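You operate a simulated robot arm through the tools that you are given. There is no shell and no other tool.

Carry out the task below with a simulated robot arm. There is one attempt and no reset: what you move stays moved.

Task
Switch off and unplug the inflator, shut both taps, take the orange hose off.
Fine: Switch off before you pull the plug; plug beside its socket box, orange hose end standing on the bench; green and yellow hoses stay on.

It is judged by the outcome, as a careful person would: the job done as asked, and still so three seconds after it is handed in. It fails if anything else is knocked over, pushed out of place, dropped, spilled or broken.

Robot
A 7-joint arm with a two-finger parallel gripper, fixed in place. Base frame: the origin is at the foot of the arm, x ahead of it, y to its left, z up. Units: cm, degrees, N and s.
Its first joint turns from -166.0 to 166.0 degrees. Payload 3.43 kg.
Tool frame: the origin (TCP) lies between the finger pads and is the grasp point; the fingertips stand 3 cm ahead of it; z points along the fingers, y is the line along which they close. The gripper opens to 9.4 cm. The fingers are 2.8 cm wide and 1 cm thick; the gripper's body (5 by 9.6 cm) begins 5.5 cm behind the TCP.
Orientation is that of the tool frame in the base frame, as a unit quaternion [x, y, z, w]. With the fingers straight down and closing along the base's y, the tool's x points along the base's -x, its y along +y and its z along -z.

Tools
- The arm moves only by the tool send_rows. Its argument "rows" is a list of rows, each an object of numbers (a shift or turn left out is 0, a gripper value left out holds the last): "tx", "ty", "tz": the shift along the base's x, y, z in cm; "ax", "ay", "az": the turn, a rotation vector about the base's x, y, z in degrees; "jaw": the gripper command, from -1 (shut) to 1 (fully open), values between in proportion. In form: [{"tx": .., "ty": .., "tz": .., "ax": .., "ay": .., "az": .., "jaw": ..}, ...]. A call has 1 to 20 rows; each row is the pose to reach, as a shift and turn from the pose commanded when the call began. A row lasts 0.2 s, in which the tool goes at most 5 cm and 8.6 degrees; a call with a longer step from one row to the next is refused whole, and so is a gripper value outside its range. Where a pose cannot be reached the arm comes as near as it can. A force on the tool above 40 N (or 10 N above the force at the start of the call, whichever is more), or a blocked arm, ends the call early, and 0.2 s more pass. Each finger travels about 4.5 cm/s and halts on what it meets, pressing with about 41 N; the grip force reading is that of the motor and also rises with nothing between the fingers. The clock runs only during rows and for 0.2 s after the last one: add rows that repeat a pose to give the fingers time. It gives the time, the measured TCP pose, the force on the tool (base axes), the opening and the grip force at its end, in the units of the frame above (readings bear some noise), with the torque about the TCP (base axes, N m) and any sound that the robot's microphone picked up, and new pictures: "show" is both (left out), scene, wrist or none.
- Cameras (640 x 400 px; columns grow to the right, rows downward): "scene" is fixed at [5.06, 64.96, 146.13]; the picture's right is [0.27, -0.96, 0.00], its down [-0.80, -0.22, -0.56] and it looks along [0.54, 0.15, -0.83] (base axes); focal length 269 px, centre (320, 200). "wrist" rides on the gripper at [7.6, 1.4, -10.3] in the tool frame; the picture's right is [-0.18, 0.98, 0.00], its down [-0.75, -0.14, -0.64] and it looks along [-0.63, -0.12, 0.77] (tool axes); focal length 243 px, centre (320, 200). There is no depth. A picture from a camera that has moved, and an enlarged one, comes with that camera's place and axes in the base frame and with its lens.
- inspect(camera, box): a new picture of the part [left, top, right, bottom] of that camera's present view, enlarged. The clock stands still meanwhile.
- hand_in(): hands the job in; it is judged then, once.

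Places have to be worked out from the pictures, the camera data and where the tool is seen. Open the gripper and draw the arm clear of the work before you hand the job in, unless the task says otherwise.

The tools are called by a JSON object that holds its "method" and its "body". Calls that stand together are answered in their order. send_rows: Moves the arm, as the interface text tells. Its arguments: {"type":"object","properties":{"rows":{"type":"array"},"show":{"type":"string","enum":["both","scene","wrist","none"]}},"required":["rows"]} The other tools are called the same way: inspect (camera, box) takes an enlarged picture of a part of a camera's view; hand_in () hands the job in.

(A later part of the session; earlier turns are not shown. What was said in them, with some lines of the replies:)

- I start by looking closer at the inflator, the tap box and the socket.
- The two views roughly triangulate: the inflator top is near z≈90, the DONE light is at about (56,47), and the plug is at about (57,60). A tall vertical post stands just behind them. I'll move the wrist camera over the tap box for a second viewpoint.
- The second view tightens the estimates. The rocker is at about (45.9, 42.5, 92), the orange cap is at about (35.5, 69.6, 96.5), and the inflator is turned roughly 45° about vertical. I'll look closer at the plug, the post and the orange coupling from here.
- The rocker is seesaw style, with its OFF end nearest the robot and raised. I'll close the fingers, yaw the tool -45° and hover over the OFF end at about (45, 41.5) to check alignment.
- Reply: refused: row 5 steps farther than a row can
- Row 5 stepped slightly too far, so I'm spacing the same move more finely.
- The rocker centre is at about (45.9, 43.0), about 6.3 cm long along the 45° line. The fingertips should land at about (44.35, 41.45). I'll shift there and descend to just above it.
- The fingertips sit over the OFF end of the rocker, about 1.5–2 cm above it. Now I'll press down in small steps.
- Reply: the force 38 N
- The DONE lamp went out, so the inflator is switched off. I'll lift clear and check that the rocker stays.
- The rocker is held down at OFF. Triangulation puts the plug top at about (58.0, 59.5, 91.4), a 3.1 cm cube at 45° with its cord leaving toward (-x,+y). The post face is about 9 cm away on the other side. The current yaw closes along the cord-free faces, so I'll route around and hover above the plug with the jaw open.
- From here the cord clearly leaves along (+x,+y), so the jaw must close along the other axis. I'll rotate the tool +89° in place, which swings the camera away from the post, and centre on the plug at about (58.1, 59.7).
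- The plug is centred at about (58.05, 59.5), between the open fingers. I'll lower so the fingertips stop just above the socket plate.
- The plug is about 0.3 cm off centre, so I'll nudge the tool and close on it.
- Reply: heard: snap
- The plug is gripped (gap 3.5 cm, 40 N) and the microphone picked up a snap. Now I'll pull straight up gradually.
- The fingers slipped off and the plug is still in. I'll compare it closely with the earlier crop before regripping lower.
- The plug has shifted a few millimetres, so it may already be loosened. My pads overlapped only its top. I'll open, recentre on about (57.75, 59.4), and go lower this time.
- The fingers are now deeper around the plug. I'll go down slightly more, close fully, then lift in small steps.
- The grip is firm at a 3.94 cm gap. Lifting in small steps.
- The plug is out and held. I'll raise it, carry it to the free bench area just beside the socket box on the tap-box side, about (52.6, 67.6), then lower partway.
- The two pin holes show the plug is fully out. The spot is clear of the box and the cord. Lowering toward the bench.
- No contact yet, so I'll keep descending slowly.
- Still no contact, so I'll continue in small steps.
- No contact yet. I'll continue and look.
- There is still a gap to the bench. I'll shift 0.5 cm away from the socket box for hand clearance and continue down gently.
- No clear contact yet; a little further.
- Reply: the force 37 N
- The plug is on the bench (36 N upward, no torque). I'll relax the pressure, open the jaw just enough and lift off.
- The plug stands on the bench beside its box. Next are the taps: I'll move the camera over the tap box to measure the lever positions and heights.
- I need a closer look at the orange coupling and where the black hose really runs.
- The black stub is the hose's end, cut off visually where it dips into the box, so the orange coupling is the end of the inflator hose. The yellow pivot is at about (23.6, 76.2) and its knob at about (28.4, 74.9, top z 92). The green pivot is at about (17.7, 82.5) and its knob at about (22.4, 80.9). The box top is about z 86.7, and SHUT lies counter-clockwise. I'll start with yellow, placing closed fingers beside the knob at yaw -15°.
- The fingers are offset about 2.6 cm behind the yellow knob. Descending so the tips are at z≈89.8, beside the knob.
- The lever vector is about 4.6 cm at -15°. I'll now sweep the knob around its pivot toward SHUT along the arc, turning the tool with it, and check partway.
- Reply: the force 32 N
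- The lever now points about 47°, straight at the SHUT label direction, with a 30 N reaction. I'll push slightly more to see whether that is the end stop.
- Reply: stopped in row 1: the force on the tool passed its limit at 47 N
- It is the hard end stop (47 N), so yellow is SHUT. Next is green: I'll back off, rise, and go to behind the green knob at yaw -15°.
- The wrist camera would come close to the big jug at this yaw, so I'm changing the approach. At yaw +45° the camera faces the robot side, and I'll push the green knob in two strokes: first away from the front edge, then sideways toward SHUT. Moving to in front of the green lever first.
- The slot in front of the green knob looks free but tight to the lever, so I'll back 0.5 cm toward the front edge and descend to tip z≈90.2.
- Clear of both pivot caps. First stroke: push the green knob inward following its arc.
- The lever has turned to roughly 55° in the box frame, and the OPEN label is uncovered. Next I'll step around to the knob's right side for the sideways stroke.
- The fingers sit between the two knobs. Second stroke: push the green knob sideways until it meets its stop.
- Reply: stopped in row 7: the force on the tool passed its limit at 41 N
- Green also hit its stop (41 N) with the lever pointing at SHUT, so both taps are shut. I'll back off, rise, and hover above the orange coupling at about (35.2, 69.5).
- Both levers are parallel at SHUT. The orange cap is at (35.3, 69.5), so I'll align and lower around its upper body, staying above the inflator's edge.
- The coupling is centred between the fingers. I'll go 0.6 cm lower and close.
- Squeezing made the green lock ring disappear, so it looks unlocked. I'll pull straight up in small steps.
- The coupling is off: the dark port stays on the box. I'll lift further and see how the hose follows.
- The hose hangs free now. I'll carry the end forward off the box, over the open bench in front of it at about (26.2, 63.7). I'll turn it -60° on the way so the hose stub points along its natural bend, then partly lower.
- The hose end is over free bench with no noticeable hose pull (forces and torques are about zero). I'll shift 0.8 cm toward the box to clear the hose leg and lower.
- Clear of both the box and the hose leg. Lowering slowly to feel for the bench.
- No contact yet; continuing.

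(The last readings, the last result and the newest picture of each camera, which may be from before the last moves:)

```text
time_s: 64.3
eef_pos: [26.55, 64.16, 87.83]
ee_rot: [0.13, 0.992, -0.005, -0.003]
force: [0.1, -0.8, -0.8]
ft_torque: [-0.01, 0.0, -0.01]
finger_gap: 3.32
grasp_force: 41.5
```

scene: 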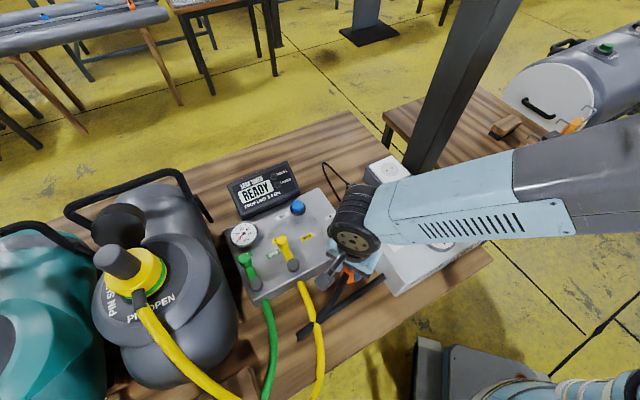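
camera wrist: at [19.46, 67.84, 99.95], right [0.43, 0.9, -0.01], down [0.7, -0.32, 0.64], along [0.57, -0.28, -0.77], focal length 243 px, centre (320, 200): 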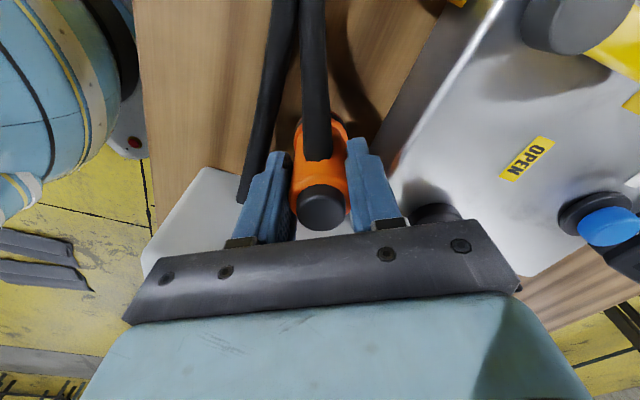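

Still free; continuing in small steps.

{"method": "send_rows", "body": {"rows": [{"tz": -0.2}, {"tz": -0.4}, {"tz": -0.6}], "show": "both"}}

{"method": "inspect", "body": {"camera": "wrist", "box": [180, 0, 460, 220]}}

{"method": "inspect", "body": {"camera": "scene", "box": [300, 220, 400, 320]}}

```text
time_s: 65.1
eef_pos: [26.51, 64.27, 87.23]
ee_rot: [0.13, 0.992, -0.004, -0.003]
force: [1.0, -1.8, 5.9]
ft_torque: [0.06, -0.05, -0.03]
finger_gap: 3.32
grasp_force: 40.9
camera wrist: at [19.48, 67.73, 97.52], right [0.43, 0.9, -0.01], down [0.7, -0.33, 0.64], along [0.57, -0.28, -0.77], focal length 243 px, centre (320, 200)
```

scene: 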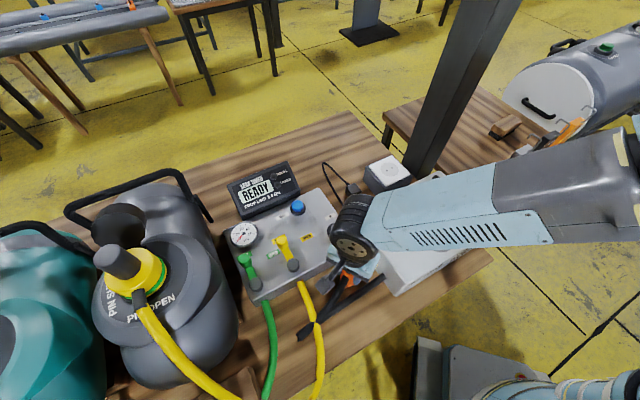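
wrist: 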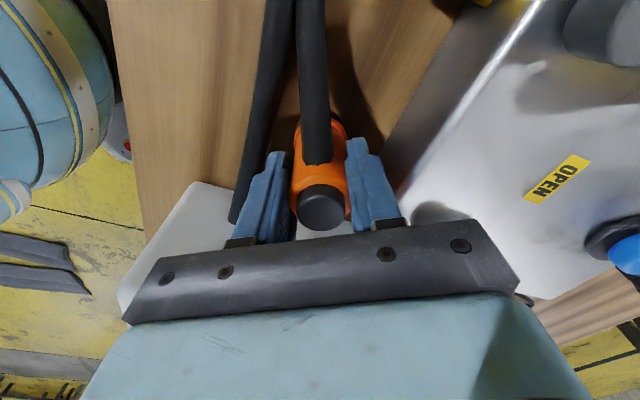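

```text
1.82 times, centred on (320, 110) of wrist
camera zoom: at [19.48, 67.73, 97.52], right [0.43, 0.9, -0.01], down [0.7, -0.33, 0.64], along [0.57, -0.28, -0.77], focal length 441 px, centre (320, 364)
```

zoom: 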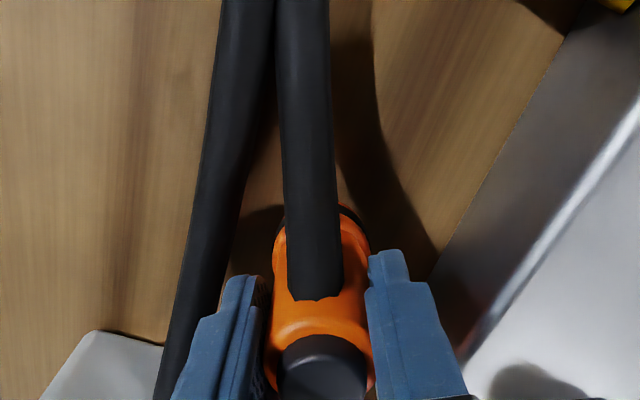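

```text
4.00 times, centred on (350, 270) of scene
camera zoom: at [5.06, 64.96, 146.13], right [0.27, -0.96, 0.0], down [-0.8, -0.22, -0.56], along [0.54, 0.15, -0.83], focal length 1075 px, centre (200, -80)
```

zoom: 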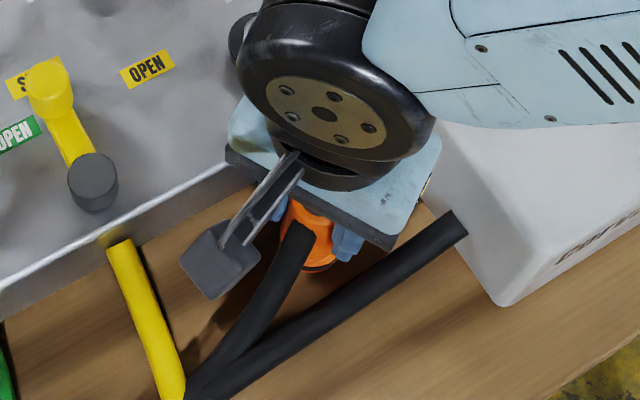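

Contact with the bench (6 N). I'll settle it a touch and open the jaw gradually while staying in place to see whether it stands.

{"method": "send_rows", "body": {"rows": [{"tz": -0.1, "jaw": -0.28}, {"tz": -0.05, "jaw": -0.25}, {"tz": 0, "jaw": -0.2}, {"tz": 0, "jaw": -0.12}, {"tz": 0, "jaw": -0.02}, {"tz": 0, "jaw": 0.02}, {"tz": 0, "jaw": 0.02}]}}

{"method": "inspect", "body": {"camera": "wrist", "box": [180, 0, 460, 220]}}

{"method": "inspect", "body": {"camera": "scene", "box": [300, 220, 400, 320]}}

```text
time_s: 66.7
eef_pos: [26.59, 64.27, 87.22]
ee_rot: [0.129, 0.992, -0.005, -0.004]
force: [0.2, -0.1, -0.7]
ft_torque: [-0.03, 0.01, 0.03]
finger_gap: 4.8
grasp_force: 0.1
camera wrist: at [19.53, 67.8, 97.52], right [0.43, 0.9, -0.01], down [0.7, -0.32, 0.64], along [0.57, -0.28, -0.77], focal length 243 px, centre (320, 200)
```

scene: 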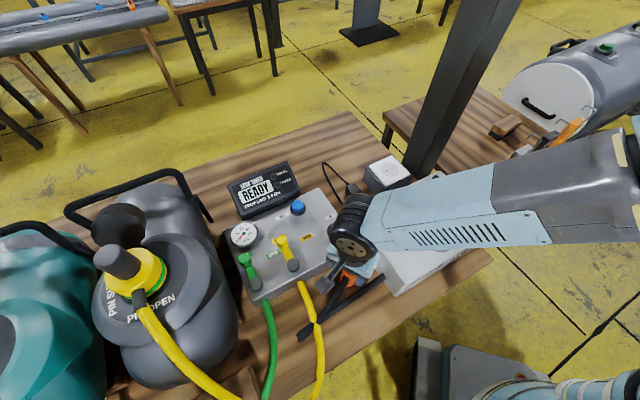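
wrist: 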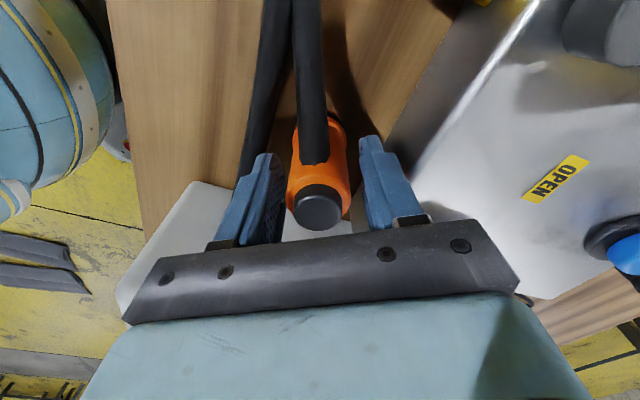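

```text
1.82 times, centred on (320, 110) of wrist
camera zoom: at [19.53, 67.8, 97.52], right [0.43, 0.9, -0.01], down [0.7, -0.32, 0.64], along [0.57, -0.28, -0.77], focal length 441 px, centre (320, 364)
```

zoom: 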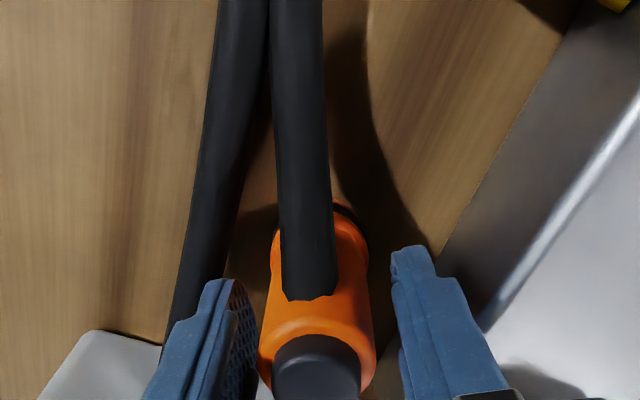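

```text
4.00 times, centred on (350, 270) of scene
camera zoom: at [5.06, 64.96, 146.13], right [0.27, -0.96, 0.0], down [-0.8, -0.22, -0.56], along [0.54, 0.15, -0.83], focal length 1075 px, centre (200, -80)
```

zoom: 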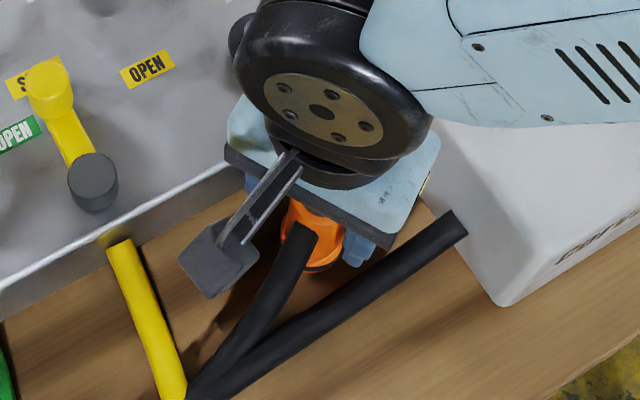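

It seems to stand, sitting slightly nearer the left finger. I'll open a little more, centring on it, and watch that it stays before lifting.

{"method": "send_rows", "body": {"rows": [{"tx": -0.05, "ty": -0.15, "jaw": 0.06}, {"tx": -0.1, "ty": -0.3, "jaw": 0.12}, {"tx": -0.1, "ty": -0.3, "jaw": 0.12}, {"tx": -0.1, "ty": -0.3, "jaw": 0.12}, {"tx": -0.1, "ty": -0.3, "jaw": 0.12}]}}

{"method": "inspect", "body": {"camera": "wrist", "box": [180, 0, 460, 220]}}

```text
time_s: 67.9
eef_pos: [26.56, 63.86, 87.17]
ee_rot: [0.129, 0.992, -0.005, -0.003]
force: [0.0, -0.4, 0.2]
ft_torque: [-0.02, 0.0, 0.01]
finger_gap: 5.27
grasp_force: 0.0
camera wrist: at [19.51, 67.47, 97.45], right [0.43, 0.9, -0.01], down [0.7, -0.32, 0.64], along [0.57, -0.28, -0.77], focal length 243 px, centre (320, 200)
```

scene: 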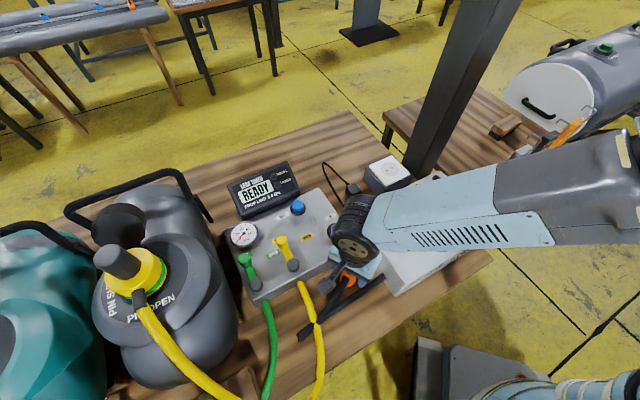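
wrist: 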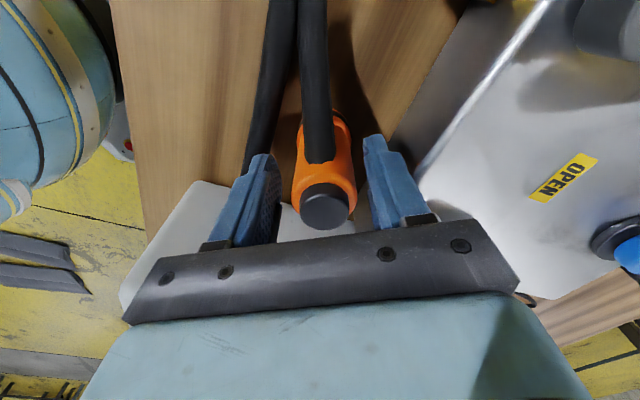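

```text
1.82 times, centred on (320, 110) of wrist
camera zoom: at [19.51, 67.47, 97.45], right [0.43, 0.9, -0.01], down [0.7, -0.32, 0.64], along [0.57, -0.28, -0.77], focal length 441 px, centre (320, 364)
```

zoom: 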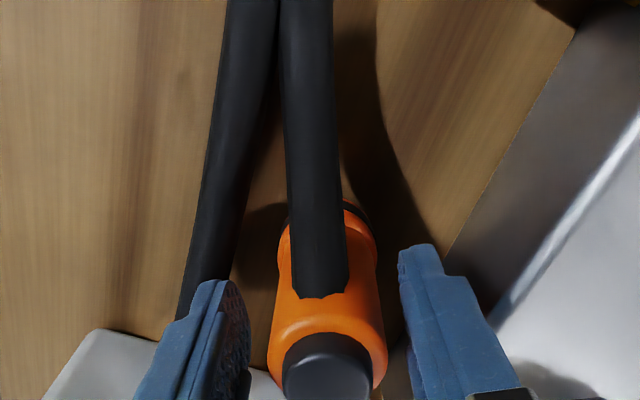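

It stands freely between the open fingers. I'll lift straight up and away.

{"method": "send_rows", "body": {"rows": [{"tz": 1}, {"tz": 2.5}, {"tz": 5}, {"tz": 8}, {"tz": 12}, {"tz": 16}, {"tz": 20}, {"tz": 22}]}}

{"method": "inspect", "body": {"camera": "scene", "box": [240, 200, 400, 360]}}

{"method": "inspect", "body": {"camera": "wrist", "box": [220, 0, 480, 220]}}

```text
time_s: 69.7
eef_pos: [26.83, 64.05, 109.21]
ee_rot: [0.129, 0.992, -0.004, -0.004]
force: [-0.1, 1.2, 0.3]
ft_torque: [-0.01, 0.0, 0.0]
finger_gap: 5.26
grasp_force: 0.0
camera wrist: at [19.82, 67.57, 119.39], right [0.43, 0.9, -0.01], down [0.7, -0.32, 0.64], along [0.57, -0.28, -0.77], focal length 243 px, centre (320, 200)
```

scene: 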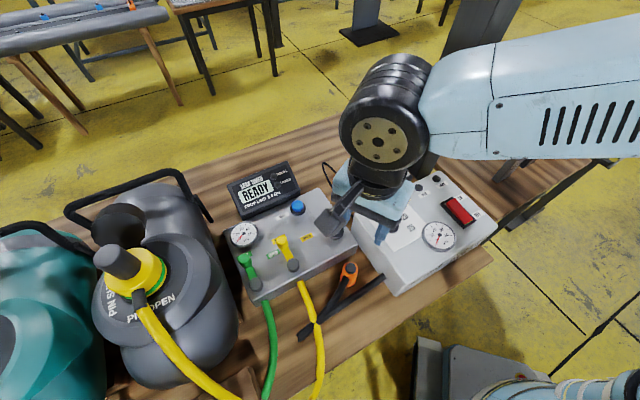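
wrist: 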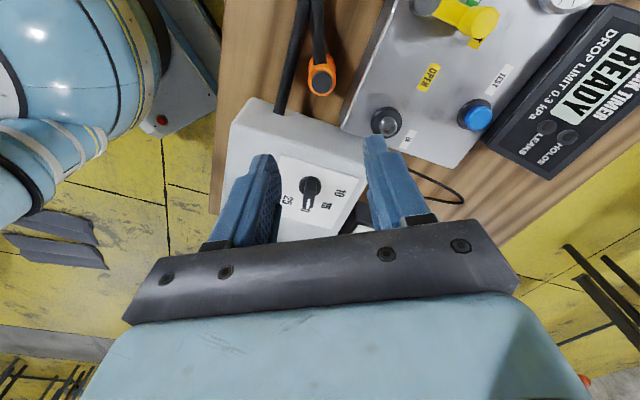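

```text
2.50 times, centred on (320, 280) of scene
camera zoom: at [5.06, 64.96, 146.13], right [0.27, -0.96, 0.0], down [-0.8, -0.22, -0.56], along [0.54, 0.15, -0.83], focal length 672 px, centre (320, 0)
```

zoom: 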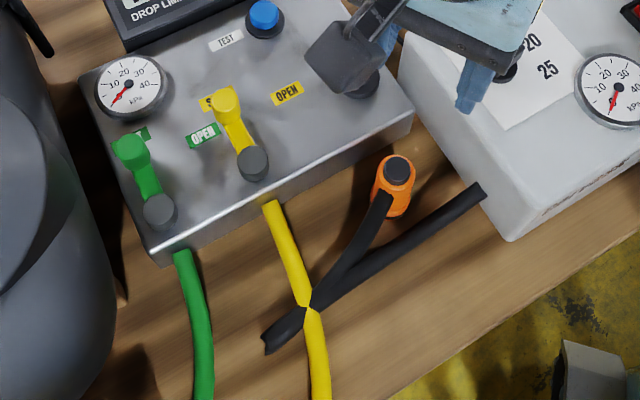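

```text
1.82 times, centred on (350, 110) of wrist
camera zoom: at [19.82, 67.57, 119.39], right [0.43, 0.9, -0.01], down [0.7, -0.32, 0.64], along [0.57, -0.28, -0.77], focal length 441 px, centre (266, 364)
```

zoom: 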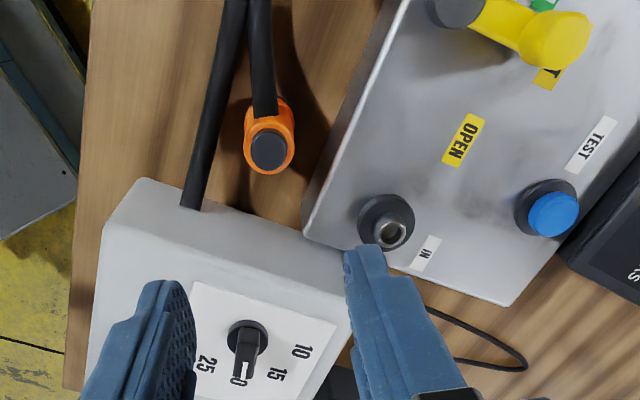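

The orange end stands upright on the bench. I'll retract toward the starting pose with the gripper open and check everything.

{"method": "send_rows", "body": {"rows": [{"tx": 0.5, "ty": -1, "tz": 4, "jaw": 1}, {"tx": 1, "ty": -3, "tz": 8, "jaw": 1}, {"tx": 2, "ty": -6, "tz": 11, "jaw": 1}, {"tx": 3, "ty": -9.5, "tz": 13, "jaw": 1}, {"tx": 3.5, "ty": -13, "tz": 14, "jaw": 1}, {"tx": 3.5, "ty": -17, "tz": 14, "jaw": 1}, {"tx": 3.5, "ty": -21, "tz": 14, "jaw": 1}, {"tx": 3.5, "ty": -21, "tz": 14, "jaw": 1}, {"tx": 3.5, "ty": -21, "tz": 14, "jaw": 1}]}}

{"method": "inspect", "body": {"camera": "scene", "box": [220, 150, 420, 350]}}

{"method": "inspect", "body": {"camera": "scene", "box": [320, 140, 510, 300]}}

```text
time_s: 71.7
eef_pos: [30.14, 42.97, 122.97]
ee_rot: [0.13, 0.992, -0.005, -0.004]
force: [-0.4, 0.7, 0.0]
ft_torque: [-0.01, 0.01, -0.02]
finger_gap: 9.42
grasp_force: 0.0
camera wrist: at [23.15, 46.53, 133.31], right [0.43, 0.9, -0.01], down [0.7, -0.32, 0.64], along [0.57, -0.28, -0.77], focal length 243 px, centre (320, 200)
```

scene: 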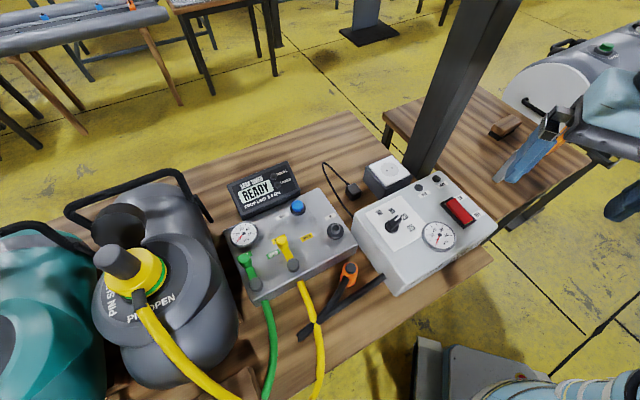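
wrist: 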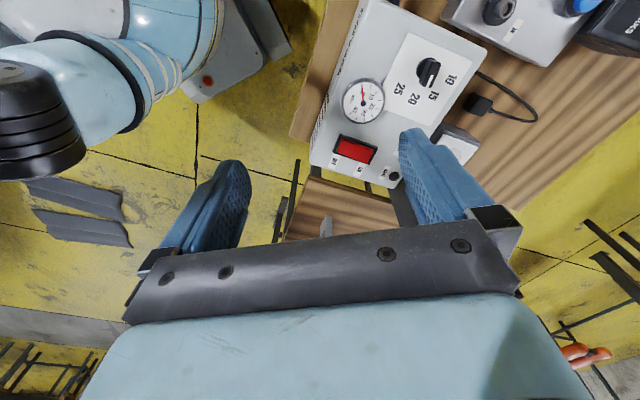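

```text
2.00 times, centred on (320, 250) of scene
camera zoom: at [5.06, 64.96, 146.13], right [0.27, -0.96, 0.0], down [-0.8, -0.22, -0.56], along [0.54, 0.15, -0.83], focal length 537 px, centre (320, 100)
```

zoom: 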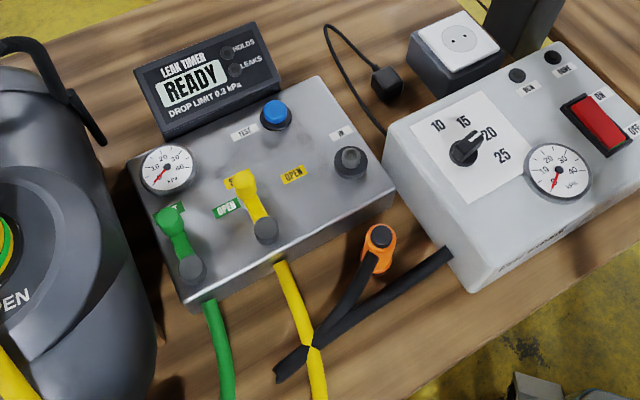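

```text
2.50 times, centred on (415, 220) of scene
camera zoom: at [5.06, 64.96, 146.13], right [0.27, -0.96, 0.0], down [-0.8, -0.22, -0.56], along [0.54, 0.15, -0.83], focal length 672 px, centre (82, 150)
```

zoom: 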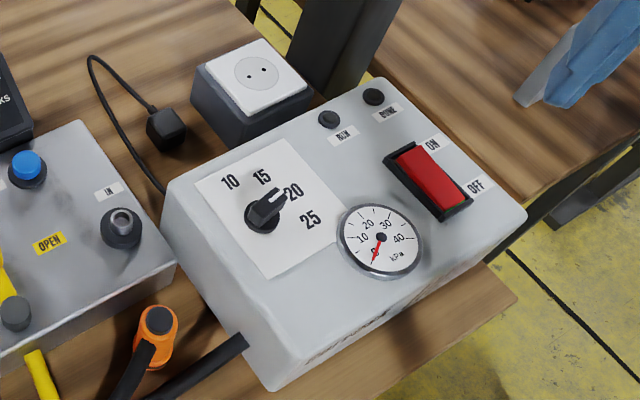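

The inflator is off and both gauges read zero. The plug stands beside its socket box, both taps are at SHUT, and the orange end stands on the bench. Green and yellow hoses are still connected and the arm is clear, so I'm handing in.

{"method": "hand_in", "body": {}}

```text
The job is handed in.
```

The job is handed in: the inflator is off and unplugged, both taps are shut, and the orange hose is off. The final pictures, taken before hand-in, showed nothing knocked over or pushed out of place.

- **Switch:** I pressed the rocker to OFF before touching the plug. The DONE lamp went out, and the inflator's gauge now reads zero.
- **Plug:** It stands upright on the bench beside its socket box. The first pull slipped off the plug, so I regripped lower and it came out cleanly.
- **Taps:** I turned the green and yellow levers to their end stops, and both point at SHUT. The green and yellow hoses are still connected.
- **Orange hose:** The end stands upright on the bench in front of the tap box. Its black hose now lies across the yellow one, which did not move.

The gripper is open and the arm is clear of the bench.
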